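You operate a simulated robot arm through the tools that you are given. There is no shell and no other tool. Be economical: measure what you need, move in short steps, check, and stop when the job is done.

Carry out the task below with a simulated robot arm. There is one attempt and no reset: what you move stays moved.

TASK
Put one of the brass fittings from the steel bench on top of the red actuator.
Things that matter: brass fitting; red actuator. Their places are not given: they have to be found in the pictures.

It is judged by the outcome, as a careful person would: the job done as asked, and still so three seconds after it is handed in. It fails if anything else is knocked over, pushed out of place, dropped, spilled or broken.

THE ROBOT
A 7-joint arm with a two-finger parallel gripper, fixed in place. Base frame: the origin is at the foot of the arm, x ahead of it, y to its left, z up; the work surface is at about z = 80. Lengths are in cm, angles in rad, forces in N, time in s.
With the tool pointing down near the work surface it reaches from about 24 to 68 cm from the base axis. Its first joint turns from -1.152 to 1.152 rad. Payload 2.4 kg.
Tool frame: the origin (TCP) lies between the finger pads and is the grasp point; the fingertips stand 3 cm ahead of it; z points along the fingers, y is the line along which they close. The gripper opens to 9.4 cm. The fingers are 2.8 cm wide and 1 cm thick; the gripper's body (5 by 9.6 cm) begins 5.5 cm behind the TCP.
Orientation is that of the tool frame in the base frame, as [roll, pitch, yaw] about the fixed x, y, z axes, in that order (R = Rz(yaw) Ry(pitch) Rx(roll)). With the fingers straight down and closing along the base's y, the tool's x points along the base's -x, its y along +y and its z along -z.

THE INTERFACE
- The arm moves only by the tool play_rows. Its argument "motion" is a list of rows, each an object (a shift or turn left out is 0, a gripper value left out holds the last) with "linear": the shift along the tool's x, y, z in cm, a list of three; "angular": the turn, a rotation vector about the tool's x, y, z in rad, a list of three; "fingers": the finger opening in cm, from 0 to 9.4. In form: [{"linear": [tx, ty, tz], "angular": [ax, ay, az], "fingers": fingers}, ...]. A call has 1 to 20 rows; each row is the pose to reach, as a shift and turn from the pose commanded when the call began, along the tool's axes at that moment. A row lasts 0.2 s, in which the tool goes at most 5 cm and 0.15 rad; a call with a longer step from one row to the next is refused whole, and so is a gripper value outside its range. A pose out of reach is approached as far as the arm can. The call stops where the force on the tool passes 40 N (or 10 N more than at its start, if that is more) or the arm is blocked; 0.2 s more then pass. The fingers move at their own pace (about 15.3 cm/s each) and stop on an object; they squeeze with about 31 N. The grip force told is the motor's: it shows also when the fingers shut on nothing. Time passes only in rows, and 0.2 s behind the last, so rows that repeat a pose let the fingers close. It gives the time, the measured TCP pose, the force on the tool (base axes), the opening and the grip force at its end, in the units of the frame above (readings bear some noise), and new pictures: "show" is both (left out), scene, wrist or none.
- Cameras (640 x 400 px; columns grow to the right, rows downward): "scene" is fixed at [3.16, 48.81, 144.05]; the picture's right is [-0.64, -0.77, 0.00], its down [-0.52, 0.44, -0.73] and it looks along [0.56, -0.47, -0.68] (base axes); focal length 329 px, centre (320, 200). "wrist" rides on the gripper at [-3.7, 0, -5.8] in the tool frame; the picture's right is [0.00, -1.00, 0.00], its down [0.97, 0.00, -0.24] and it looks along [0.24, 0.00, 0.97] (tool axes); focal length 218 px, centre (320, 200).
- locate(camera, pixels): there is no depth. For up to 12 entries [column, row, z] of the newest picture of that camera ("zoom" is the newest enlarged one), the place [x, y] in the base frame at which the ray of that pixel passes the height z, good to about 0.3 cm, but the place of the scene camera against the robot may be out by one fixed shift of up to 1.8 cm in any direction. No time passes.
- close_up(camera, box): a new picture of the part [left, top, right, bottom] of that camera's present view, enlarged. No time passes.
- close_job(): hands the job in; it is judged then, once.

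Work in short steps. Measure before you move; look again where a grasp or a placing could have gone wrong, and mend it. You have 60 turns and 120 pictures in all, the two below and enlarged ones among them. Open the gripper and draw the arm clear of the work before you hand the job in, unless the task says otherwise; then end with one line.

The tools are called after "Request:" as name(argument=value, ...) on one line, values as JSON. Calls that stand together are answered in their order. play_rows: Moves the arm, as the interface text tells. Its arguments: {"type":"object","properties":{"motion":{"type":"array","items":{"type":"object","properties":{"linear":{"type":"array","items":{"type":"number"}},"angular":{"type":"array","items":{"type":"number"}},"fingers":{"type":"number"}}}},"show":{"type":"string","enum":["both","scene","wrist","none"]}},"required":["motion"]} The other tools are called the same way: locate (camera, pixels) gives the place at which the rays of pixels pass given heights; close_up (camera, box) takes an enlarged picture of a part of a camera's view; close_job () hands the job in.

At the start:

```text
clock: 0.0
position: [31.75, 21.66, 106.53]
ee_rot: [-3.141, 0.0, 3.14]
force: [-0.7, 0.5, 0.1]
opening: 9.4
grasp_force: 0.0
```

scene: 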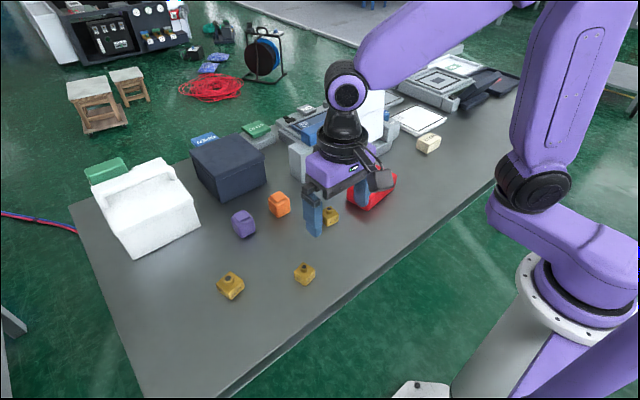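
wrist: 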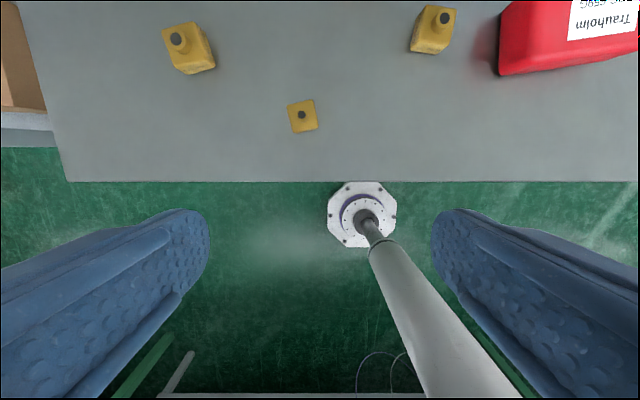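

The wrist view shows three brass fittings at about (188,48), (302,116) and (433,30), with the red actuator at the upper right. I'll enlarge the scene and locate these points.

Request:
close_up(camera="scene", box=[200, 140, 440, 310])

Request:
locate(camera="wrist", pixels=[[302, 116, 80], [302, 116, 84], [188, 48, 82], [433, 30, 82], [498, 75, 80], [500, 20, 86], [288, 103, 82], [314, 99, 82], [318, 128, 82], [293, 132, 82]])

Request:
locate(camera="scene", pixels=[[304, 274, 82], [230, 286, 82], [330, 216, 82], [370, 195, 86]])

```text
2.35 times, centred on (320, 225) of scene
```

zoom: 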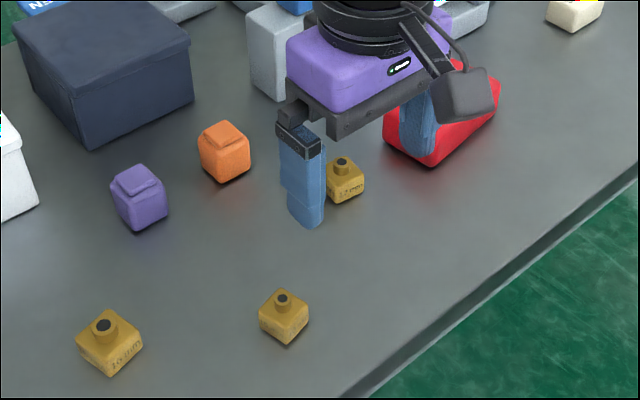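

```text
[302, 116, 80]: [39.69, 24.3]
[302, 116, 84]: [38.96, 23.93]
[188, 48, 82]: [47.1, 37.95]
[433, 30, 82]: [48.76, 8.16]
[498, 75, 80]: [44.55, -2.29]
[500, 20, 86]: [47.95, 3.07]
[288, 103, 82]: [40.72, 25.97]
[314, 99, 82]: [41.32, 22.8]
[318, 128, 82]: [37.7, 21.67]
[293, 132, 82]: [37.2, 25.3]
```

```text
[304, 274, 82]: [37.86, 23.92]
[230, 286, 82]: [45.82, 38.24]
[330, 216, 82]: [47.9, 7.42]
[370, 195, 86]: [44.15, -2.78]
```

The actuator is partly out of view, so I'll move above it at this height for a full look.

Request:
play_rows(motion=[{"linear": [-3, -4, 0]}, {"linear": [-6, -8, 0]}, {"linear": [-9, -12, 0]}, {"linear": [-11, -16, 0]}, {"linear": [-13, -20, 0]}, {"linear": [-13, -20, 0]}])

```text
clock: 1.4
position: [44.7, 1.67, 106.57]
ee_rot: [-3.141, 0.001, 3.141]
force: [-0.7, 0.0, 0.0]
opening: 9.42
grasp_force: 0.1
```

scene: 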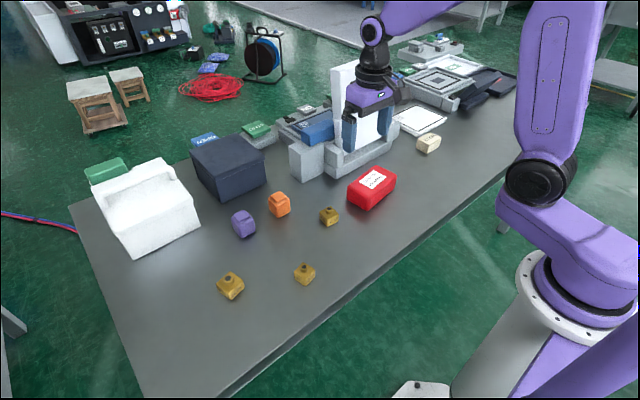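
wrist: 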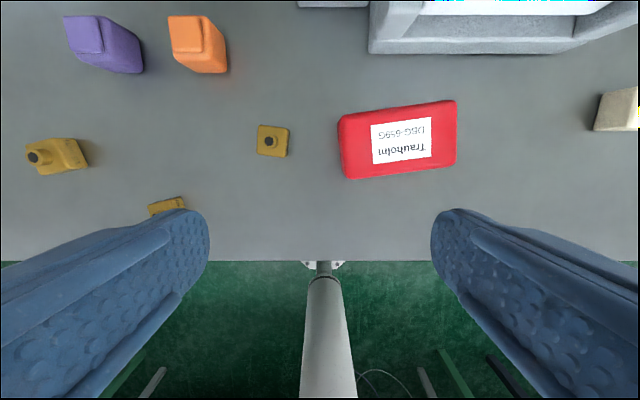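

Now the actuator (398,140) and the nearest fitting (272,141) are both fully visible. I'll measure both and take enlargements.

Request:
close_up(camera="wrist", box=[230, 80, 470, 230])

Request:
close_up(camera="scene", box=[300, 140, 420, 240])

Request:
locate(camera="wrist", pixels=[[258, 125, 83], [289, 128, 83], [286, 157, 83], [257, 153, 83], [270, 142, 84], [338, 120, 85], [456, 101, 85], [456, 163, 85], [345, 178, 85], [398, 140, 85]])

Request:
locate(camera="scene", pixels=[[329, 210, 84], [348, 185, 85], [371, 192, 85], [371, 192, 87], [395, 176, 85], [370, 210, 80], [331, 227, 80]])

```text
2.67 times, centred on (350, 155) of wrist
```

zoom: 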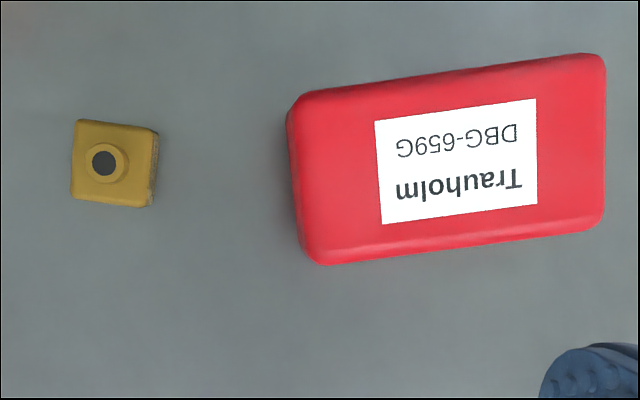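

```text
4.00 times, centred on (360, 190) of scene
```

zoom: 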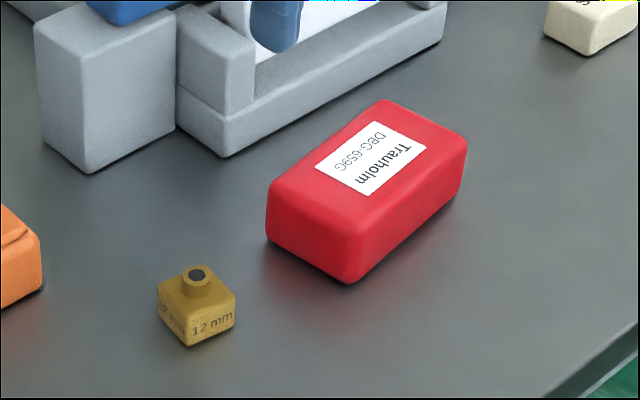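

```text
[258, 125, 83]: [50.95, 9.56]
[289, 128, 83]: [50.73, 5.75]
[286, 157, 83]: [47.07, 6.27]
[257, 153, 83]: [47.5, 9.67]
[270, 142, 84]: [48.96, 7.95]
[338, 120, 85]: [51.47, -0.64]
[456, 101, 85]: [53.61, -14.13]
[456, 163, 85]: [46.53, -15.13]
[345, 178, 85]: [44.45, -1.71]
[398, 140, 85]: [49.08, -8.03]
```

```text
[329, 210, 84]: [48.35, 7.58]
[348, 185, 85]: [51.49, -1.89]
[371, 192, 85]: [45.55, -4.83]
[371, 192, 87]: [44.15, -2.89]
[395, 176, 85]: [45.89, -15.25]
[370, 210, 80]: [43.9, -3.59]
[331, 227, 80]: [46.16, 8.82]
```

The 12 mm fitting is a body about 3.5 cm square at (49.0, 7.8), turned about -0.1 rad. The actuator top is at z≈85, centred near (49, -8). I'll hover over the fitting and check.

Request:
play_rows(motion=[{"linear": [-2, 3, 3], "angular": [0, 0, 0.05]}, {"linear": [-4.3, 6.1, 5], "angular": [0, 0, 0.1]}, {"linear": [-4.3, 6.1, 9], "angular": [0, 0, 0.1]}, {"linear": [-4.3, 6.1, 13], "angular": [0, 0, 0.1]}, {"linear": [-4.3, 6.1, 14], "angular": [0, 0, 0.1]}, {"linear": [-4.3, 6.1, 14], "angular": [0, 0, 0.1]}])

```text
clock: 2.8
position: [48.92, 7.93, 92.52]
ee_rot: [3.142, 0.0, 3.041]
force: [0.0, 0.1, 0.2]
opening: 9.38
grasp_force: 0.0
```

scene: 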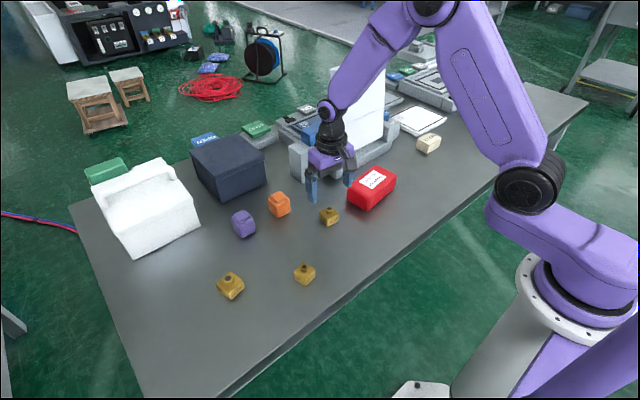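
wrist: 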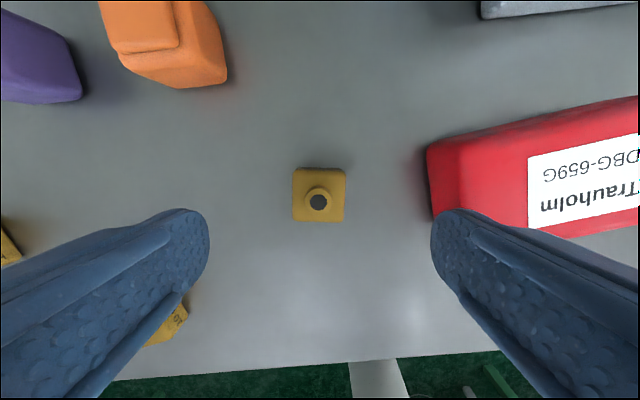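

The fitting is square to the gripper and centred at column 319. I'll check its x position and the clearance to the red box.

Request:
locate(camera="wrist", pixels=[[294, 169, 83], [346, 169, 83], [344, 221, 83], [292, 220, 83], [318, 202, 84], [430, 150, 85], [434, 215, 82], [170, 330, 83], [227, 82, 80]])

```text
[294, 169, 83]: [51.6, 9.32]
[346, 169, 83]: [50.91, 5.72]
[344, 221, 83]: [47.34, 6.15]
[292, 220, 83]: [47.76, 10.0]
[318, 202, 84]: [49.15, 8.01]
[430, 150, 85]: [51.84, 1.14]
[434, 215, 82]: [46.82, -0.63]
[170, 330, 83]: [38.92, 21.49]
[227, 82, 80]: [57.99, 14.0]
```

The fitting is centred near (49.3, 7.9), and the fingers clear the red box by about 3 cm. I'll lower to z≈83.5 with the tips just off the bench, then close.

Request:
play_rows(motion=[{"linear": [-0.2, 0, 3]}, {"linear": [-0.3, 0, 6]}, {"linear": [-0.3, 0, 8]}, {"linear": [-0.3, 0, 9]}, {"linear": [-0.3, 0, 9]}, {"linear": [-0.3, 0, 9], "fingers": 5}, {"linear": [-0.3, 0, 9], "fingers": 2}, {"linear": [-0.3, 0, 9], "fingers": 2}, {"linear": [-0.3, 0, 9], "fingers": 2}])

```text
clock: 4.8
position: [49.31, 7.9, 83.63]
ee_rot: [3.141, -0.001, 3.042]
force: [0.1, 1.0, -0.5]
opening: 3.88
grasp_force: 31.3
```

scene: 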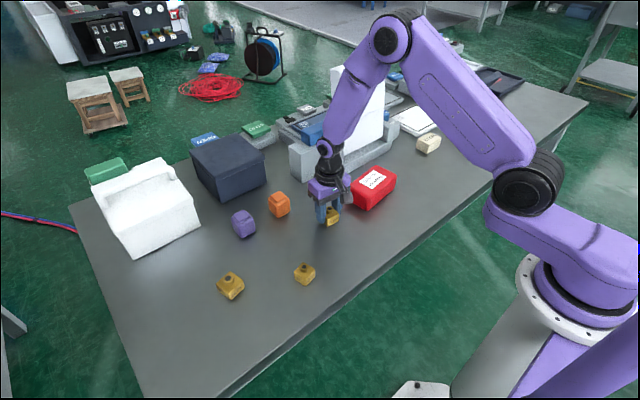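
wrist: 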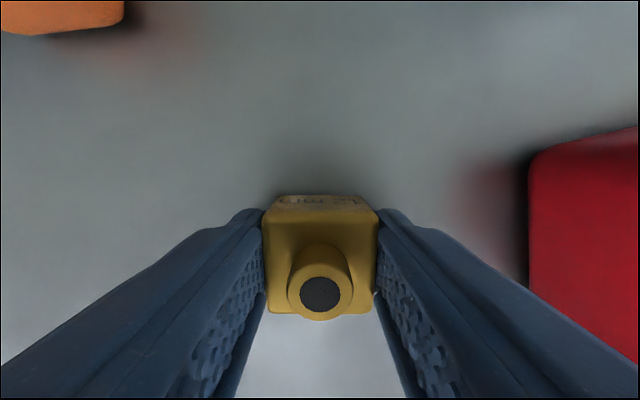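

The fitting is gripped at a 3.9 cm opening and 31 N. I'll lift straight up 12 cm.

Request:
play_rows(motion=[{"linear": [0, 0, -2]}, {"linear": [0, 0, -5]}, {"linear": [0, 0, -8]}, {"linear": [0, 0, -11]}, {"linear": [0, 0, -12]}, {"linear": [0, 0, -12]}])

```text
clock: 6.2
position: [49.11, 7.77, 95.69]
ee_rot: [3.141, -0.001, 3.043]
force: [-0.5, -0.3, -3.2]
opening: 3.84
grasp_force: 31.4
```

scene: 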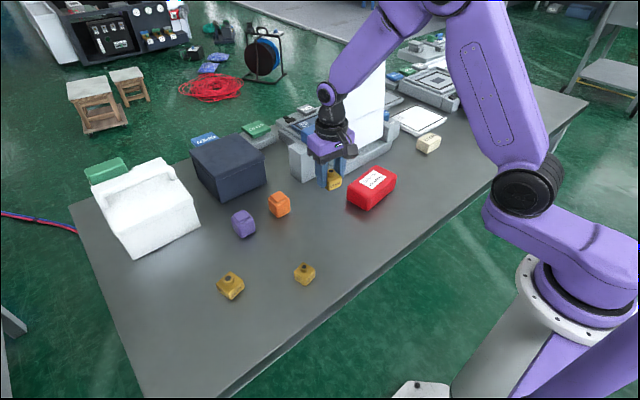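
wrist: 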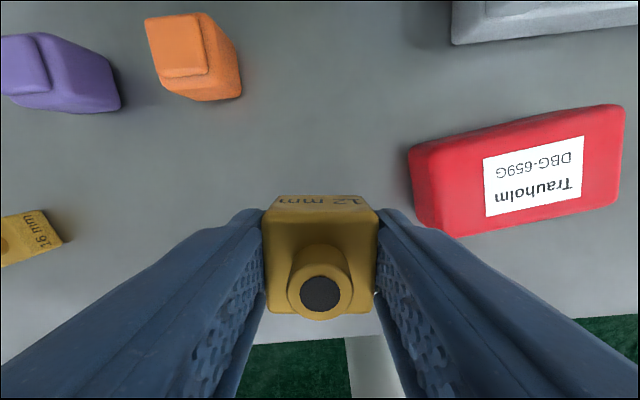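

The fitting is held. I'll measure the actuator again from here, using the label centre (534,176) for its height.

Request:
locate(camera="wrist", pixels=[[534, 176, 84], [534, 176, 85], [534, 176, 86], [486, 216, 85], [581, 190, 85], [585, 136, 85], [483, 158, 85], [619, 108, 85], [619, 200, 85], [455, 236, 85], [410, 152, 80]])

Request:
locate(camera="scene", pixels=[[372, 179, 84], [372, 179, 85], [372, 179, 86]])

```text
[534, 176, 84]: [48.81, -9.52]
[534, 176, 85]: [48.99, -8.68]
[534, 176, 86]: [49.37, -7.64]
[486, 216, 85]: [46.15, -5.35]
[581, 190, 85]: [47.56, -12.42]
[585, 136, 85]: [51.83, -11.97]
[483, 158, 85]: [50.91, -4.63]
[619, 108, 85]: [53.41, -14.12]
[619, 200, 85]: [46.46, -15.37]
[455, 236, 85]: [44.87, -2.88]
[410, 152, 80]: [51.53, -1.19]
```

```text
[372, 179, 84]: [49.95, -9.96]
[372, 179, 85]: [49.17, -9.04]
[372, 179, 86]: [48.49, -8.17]
```

The label centre is at about (49.05, -8.4) and the top at z≈85.2. I'll carry the fitting there at the present height.

Request:
play_rows(motion=[{"linear": [-0.2, -2, 0]}, {"linear": [-0.5, -5, 0]}, {"linear": [-0.8, -8, 0]}, {"linear": [-1.1, -11, 0]}, {"linear": [-1.4, -14, 0]}, {"linear": [-1.6, -16.1, 0]}, {"linear": [-1.6, -16.1, 0]}, {"linear": [-1.6, -16.1, 0]}])

```text
clock: 8.0
position: [49.27, -8.39, 95.51]
ee_rot: [-3.141, -0.001, 3.042]
force: [-0.4, 0.7, -2.5]
opening: 3.85
grasp_force: 31.2
```

scene: 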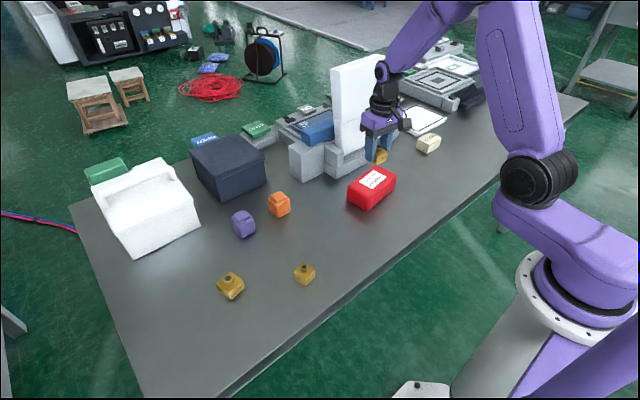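
wrist: 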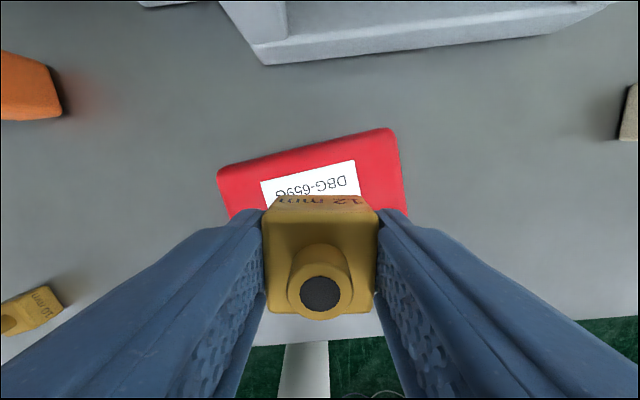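

The fitting is above the label. I'll lower to about 0.6 cm above contact and check.

Request:
play_rows(motion=[{"linear": [0, 0, 2]}, {"linear": [0, 0, 4]}, {"linear": [0, 0, 5.5]}, {"linear": [0, 0, 6]}, {"linear": [0, 0, 6]}])

Request:
close_up(camera="scene", box=[320, 130, 440, 220])

```text
clock: 9.2
position: [49.2, -8.35, 89.73]
ee_rot: [-3.141, -0.001, 3.041]
force: [0.2, 0.3, -2.2]
opening: 3.85
grasp_force: 31.5
```

scene: 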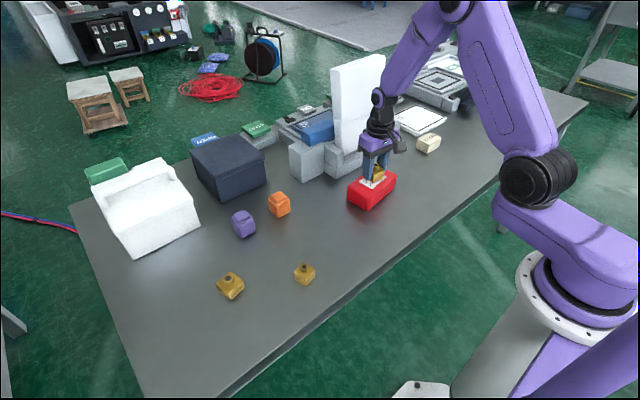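
wrist: 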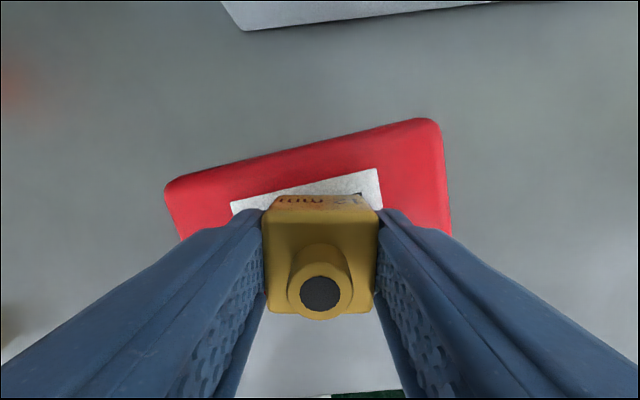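

```text
4.44 times, centred on (380, 175) of scene
```

zoom: 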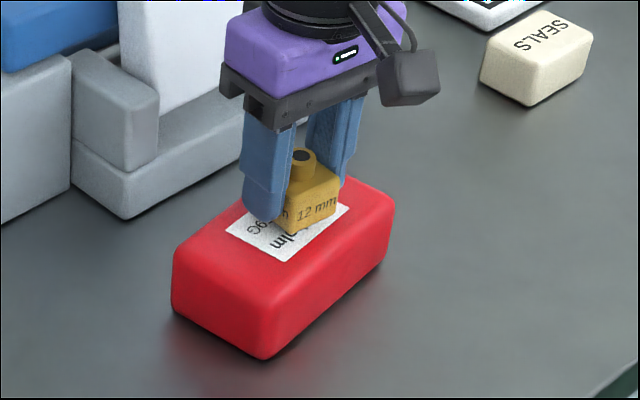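

The fitting is well placed over the label, just above it. I'll lower in small steps until there is light contact.

Request:
play_rows(motion=[{"linear": [0, 0, 0.2]}, {"linear": [0, 0, 0.4]}, {"linear": [0, 0, 0.4]}], show="none")

```text
clock: 10.0
position: [49.2, -8.27, 89.15]
ee_rot: [-3.141, 0.002, 3.042]
force: [-0.1, 0.1, -3.0]
opening: 3.84
grasp_force: 31.3
```

No contact yet (force -3.0), so I'll go a little lower.

Request:
play_rows(motion=[{"linear": [0, 0, 0.15]}, {"linear": [0, 0, 0.3]}, {"linear": [0, 0, 0.3]}], show="none")

Request:
close_up(camera="scene", box=[340, 140, 420, 200])

```text
clock: 10.8
position: [49.21, -8.39, 89.07]
ee_rot: [3.141, 0.003, 3.044]
force: [-4.1, 0.8, 19.7]
opening: 3.89
grasp_force: 30.8
```

```text
6.67 times, centred on (380, 170) of scene
```

zoom: 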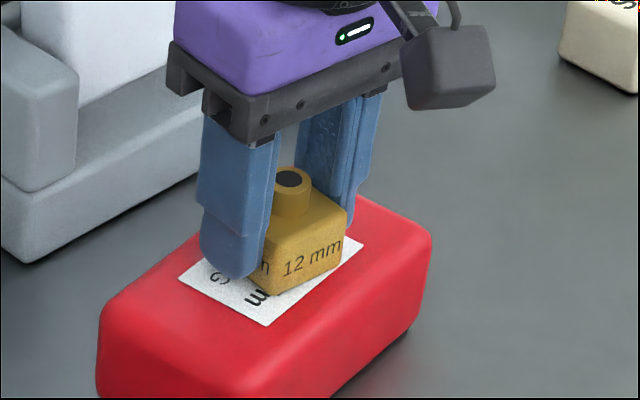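

The force reads +20 N, so the fitting is on the actuator. I'll ease up 0.2 cm to unload it, then open the fingers gently.

Request:
play_rows(motion=[{"linear": [0, 0, -0.2]}, {"linear": [0, 0, -0.2]}, {"linear": [0, 0, -0.2], "fingers": 4.3}, {"linear": [0, 0, -0.2], "fingers": 5}, {"linear": [0, 0, -0.2], "fingers": 6.5}, {"linear": [0, 0, -0.2], "fingers": 6.5}])

```text
clock: 12.2
position: [49.22, -8.38, 89.09]
ee_rot: [-3.142, 0.0, 3.042]
force: [-0.3, 0.3, 0.5]
opening: 6.5
grasp_force: 0.1
```

scene: 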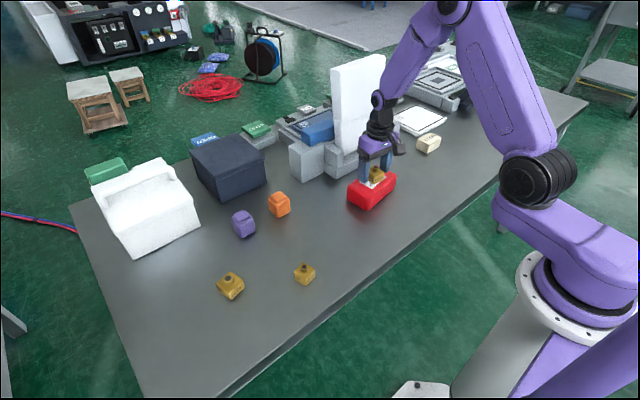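
wrist: 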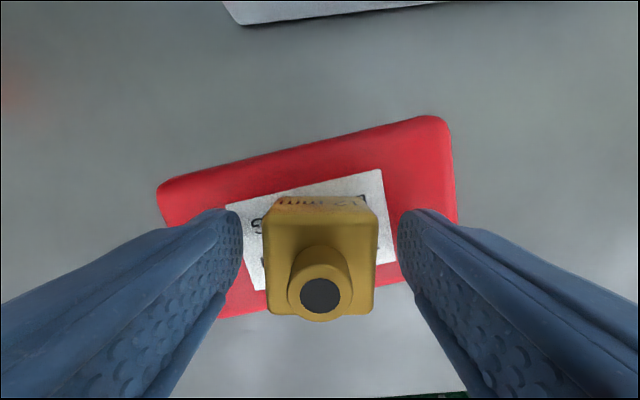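

The fitting is released and sits on the actuator. I'll rise straight up and then draw back toward the base.

Request:
play_rows(motion=[{"linear": [0, 0, -1.5]}, {"linear": [0, 0, -4]}, {"linear": [0, 0, -8]}, {"linear": [0, 0, -12]}, {"linear": [0, 0, -16]}, {"linear": [3, 0, -18]}, {"linear": [6, 0, -18]}, {"linear": [9, 0, -18]}, {"linear": [9, 0, -18]}])

Request:
close_up(camera="scene", box=[320, 130, 440, 220])

```text
clock: 14.2
position: [40.27, -7.38, 107.21]
ee_rot: [-3.141, 0.0, 3.043]
force: [-0.3, 0.4, -0.2]
opening: 6.53
grasp_force: 0.1
```

scene: 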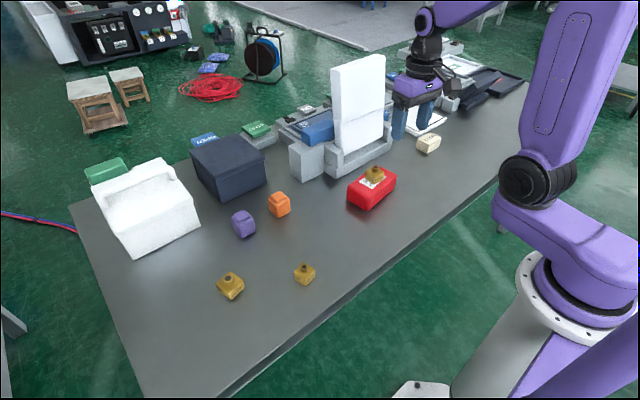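
wrist: 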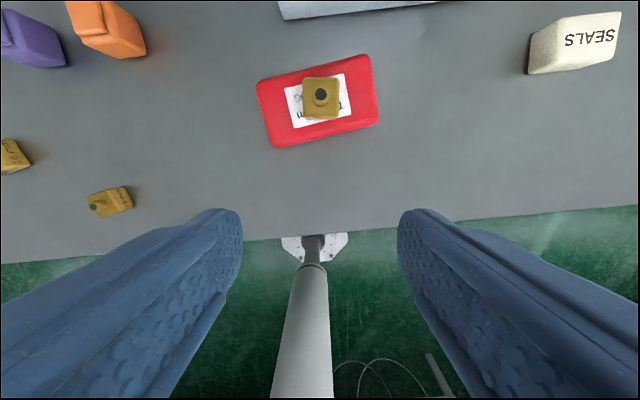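

```text
4.44 times, centred on (380, 175) of scene
```

zoom: 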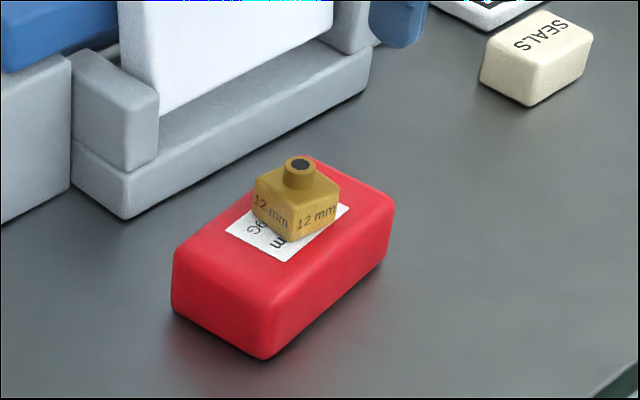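

The fitting stands upright in the middle of the actuator, nothing else has been disturbed, and the arm is clear with the gripper open. I'm handing the job in.

Request:
close_job()

```text
The job is handed in.
```

The 12 mm brass fitting is standing upright on top of the red actuator, nothing else was disturbed, and the job is handed in.
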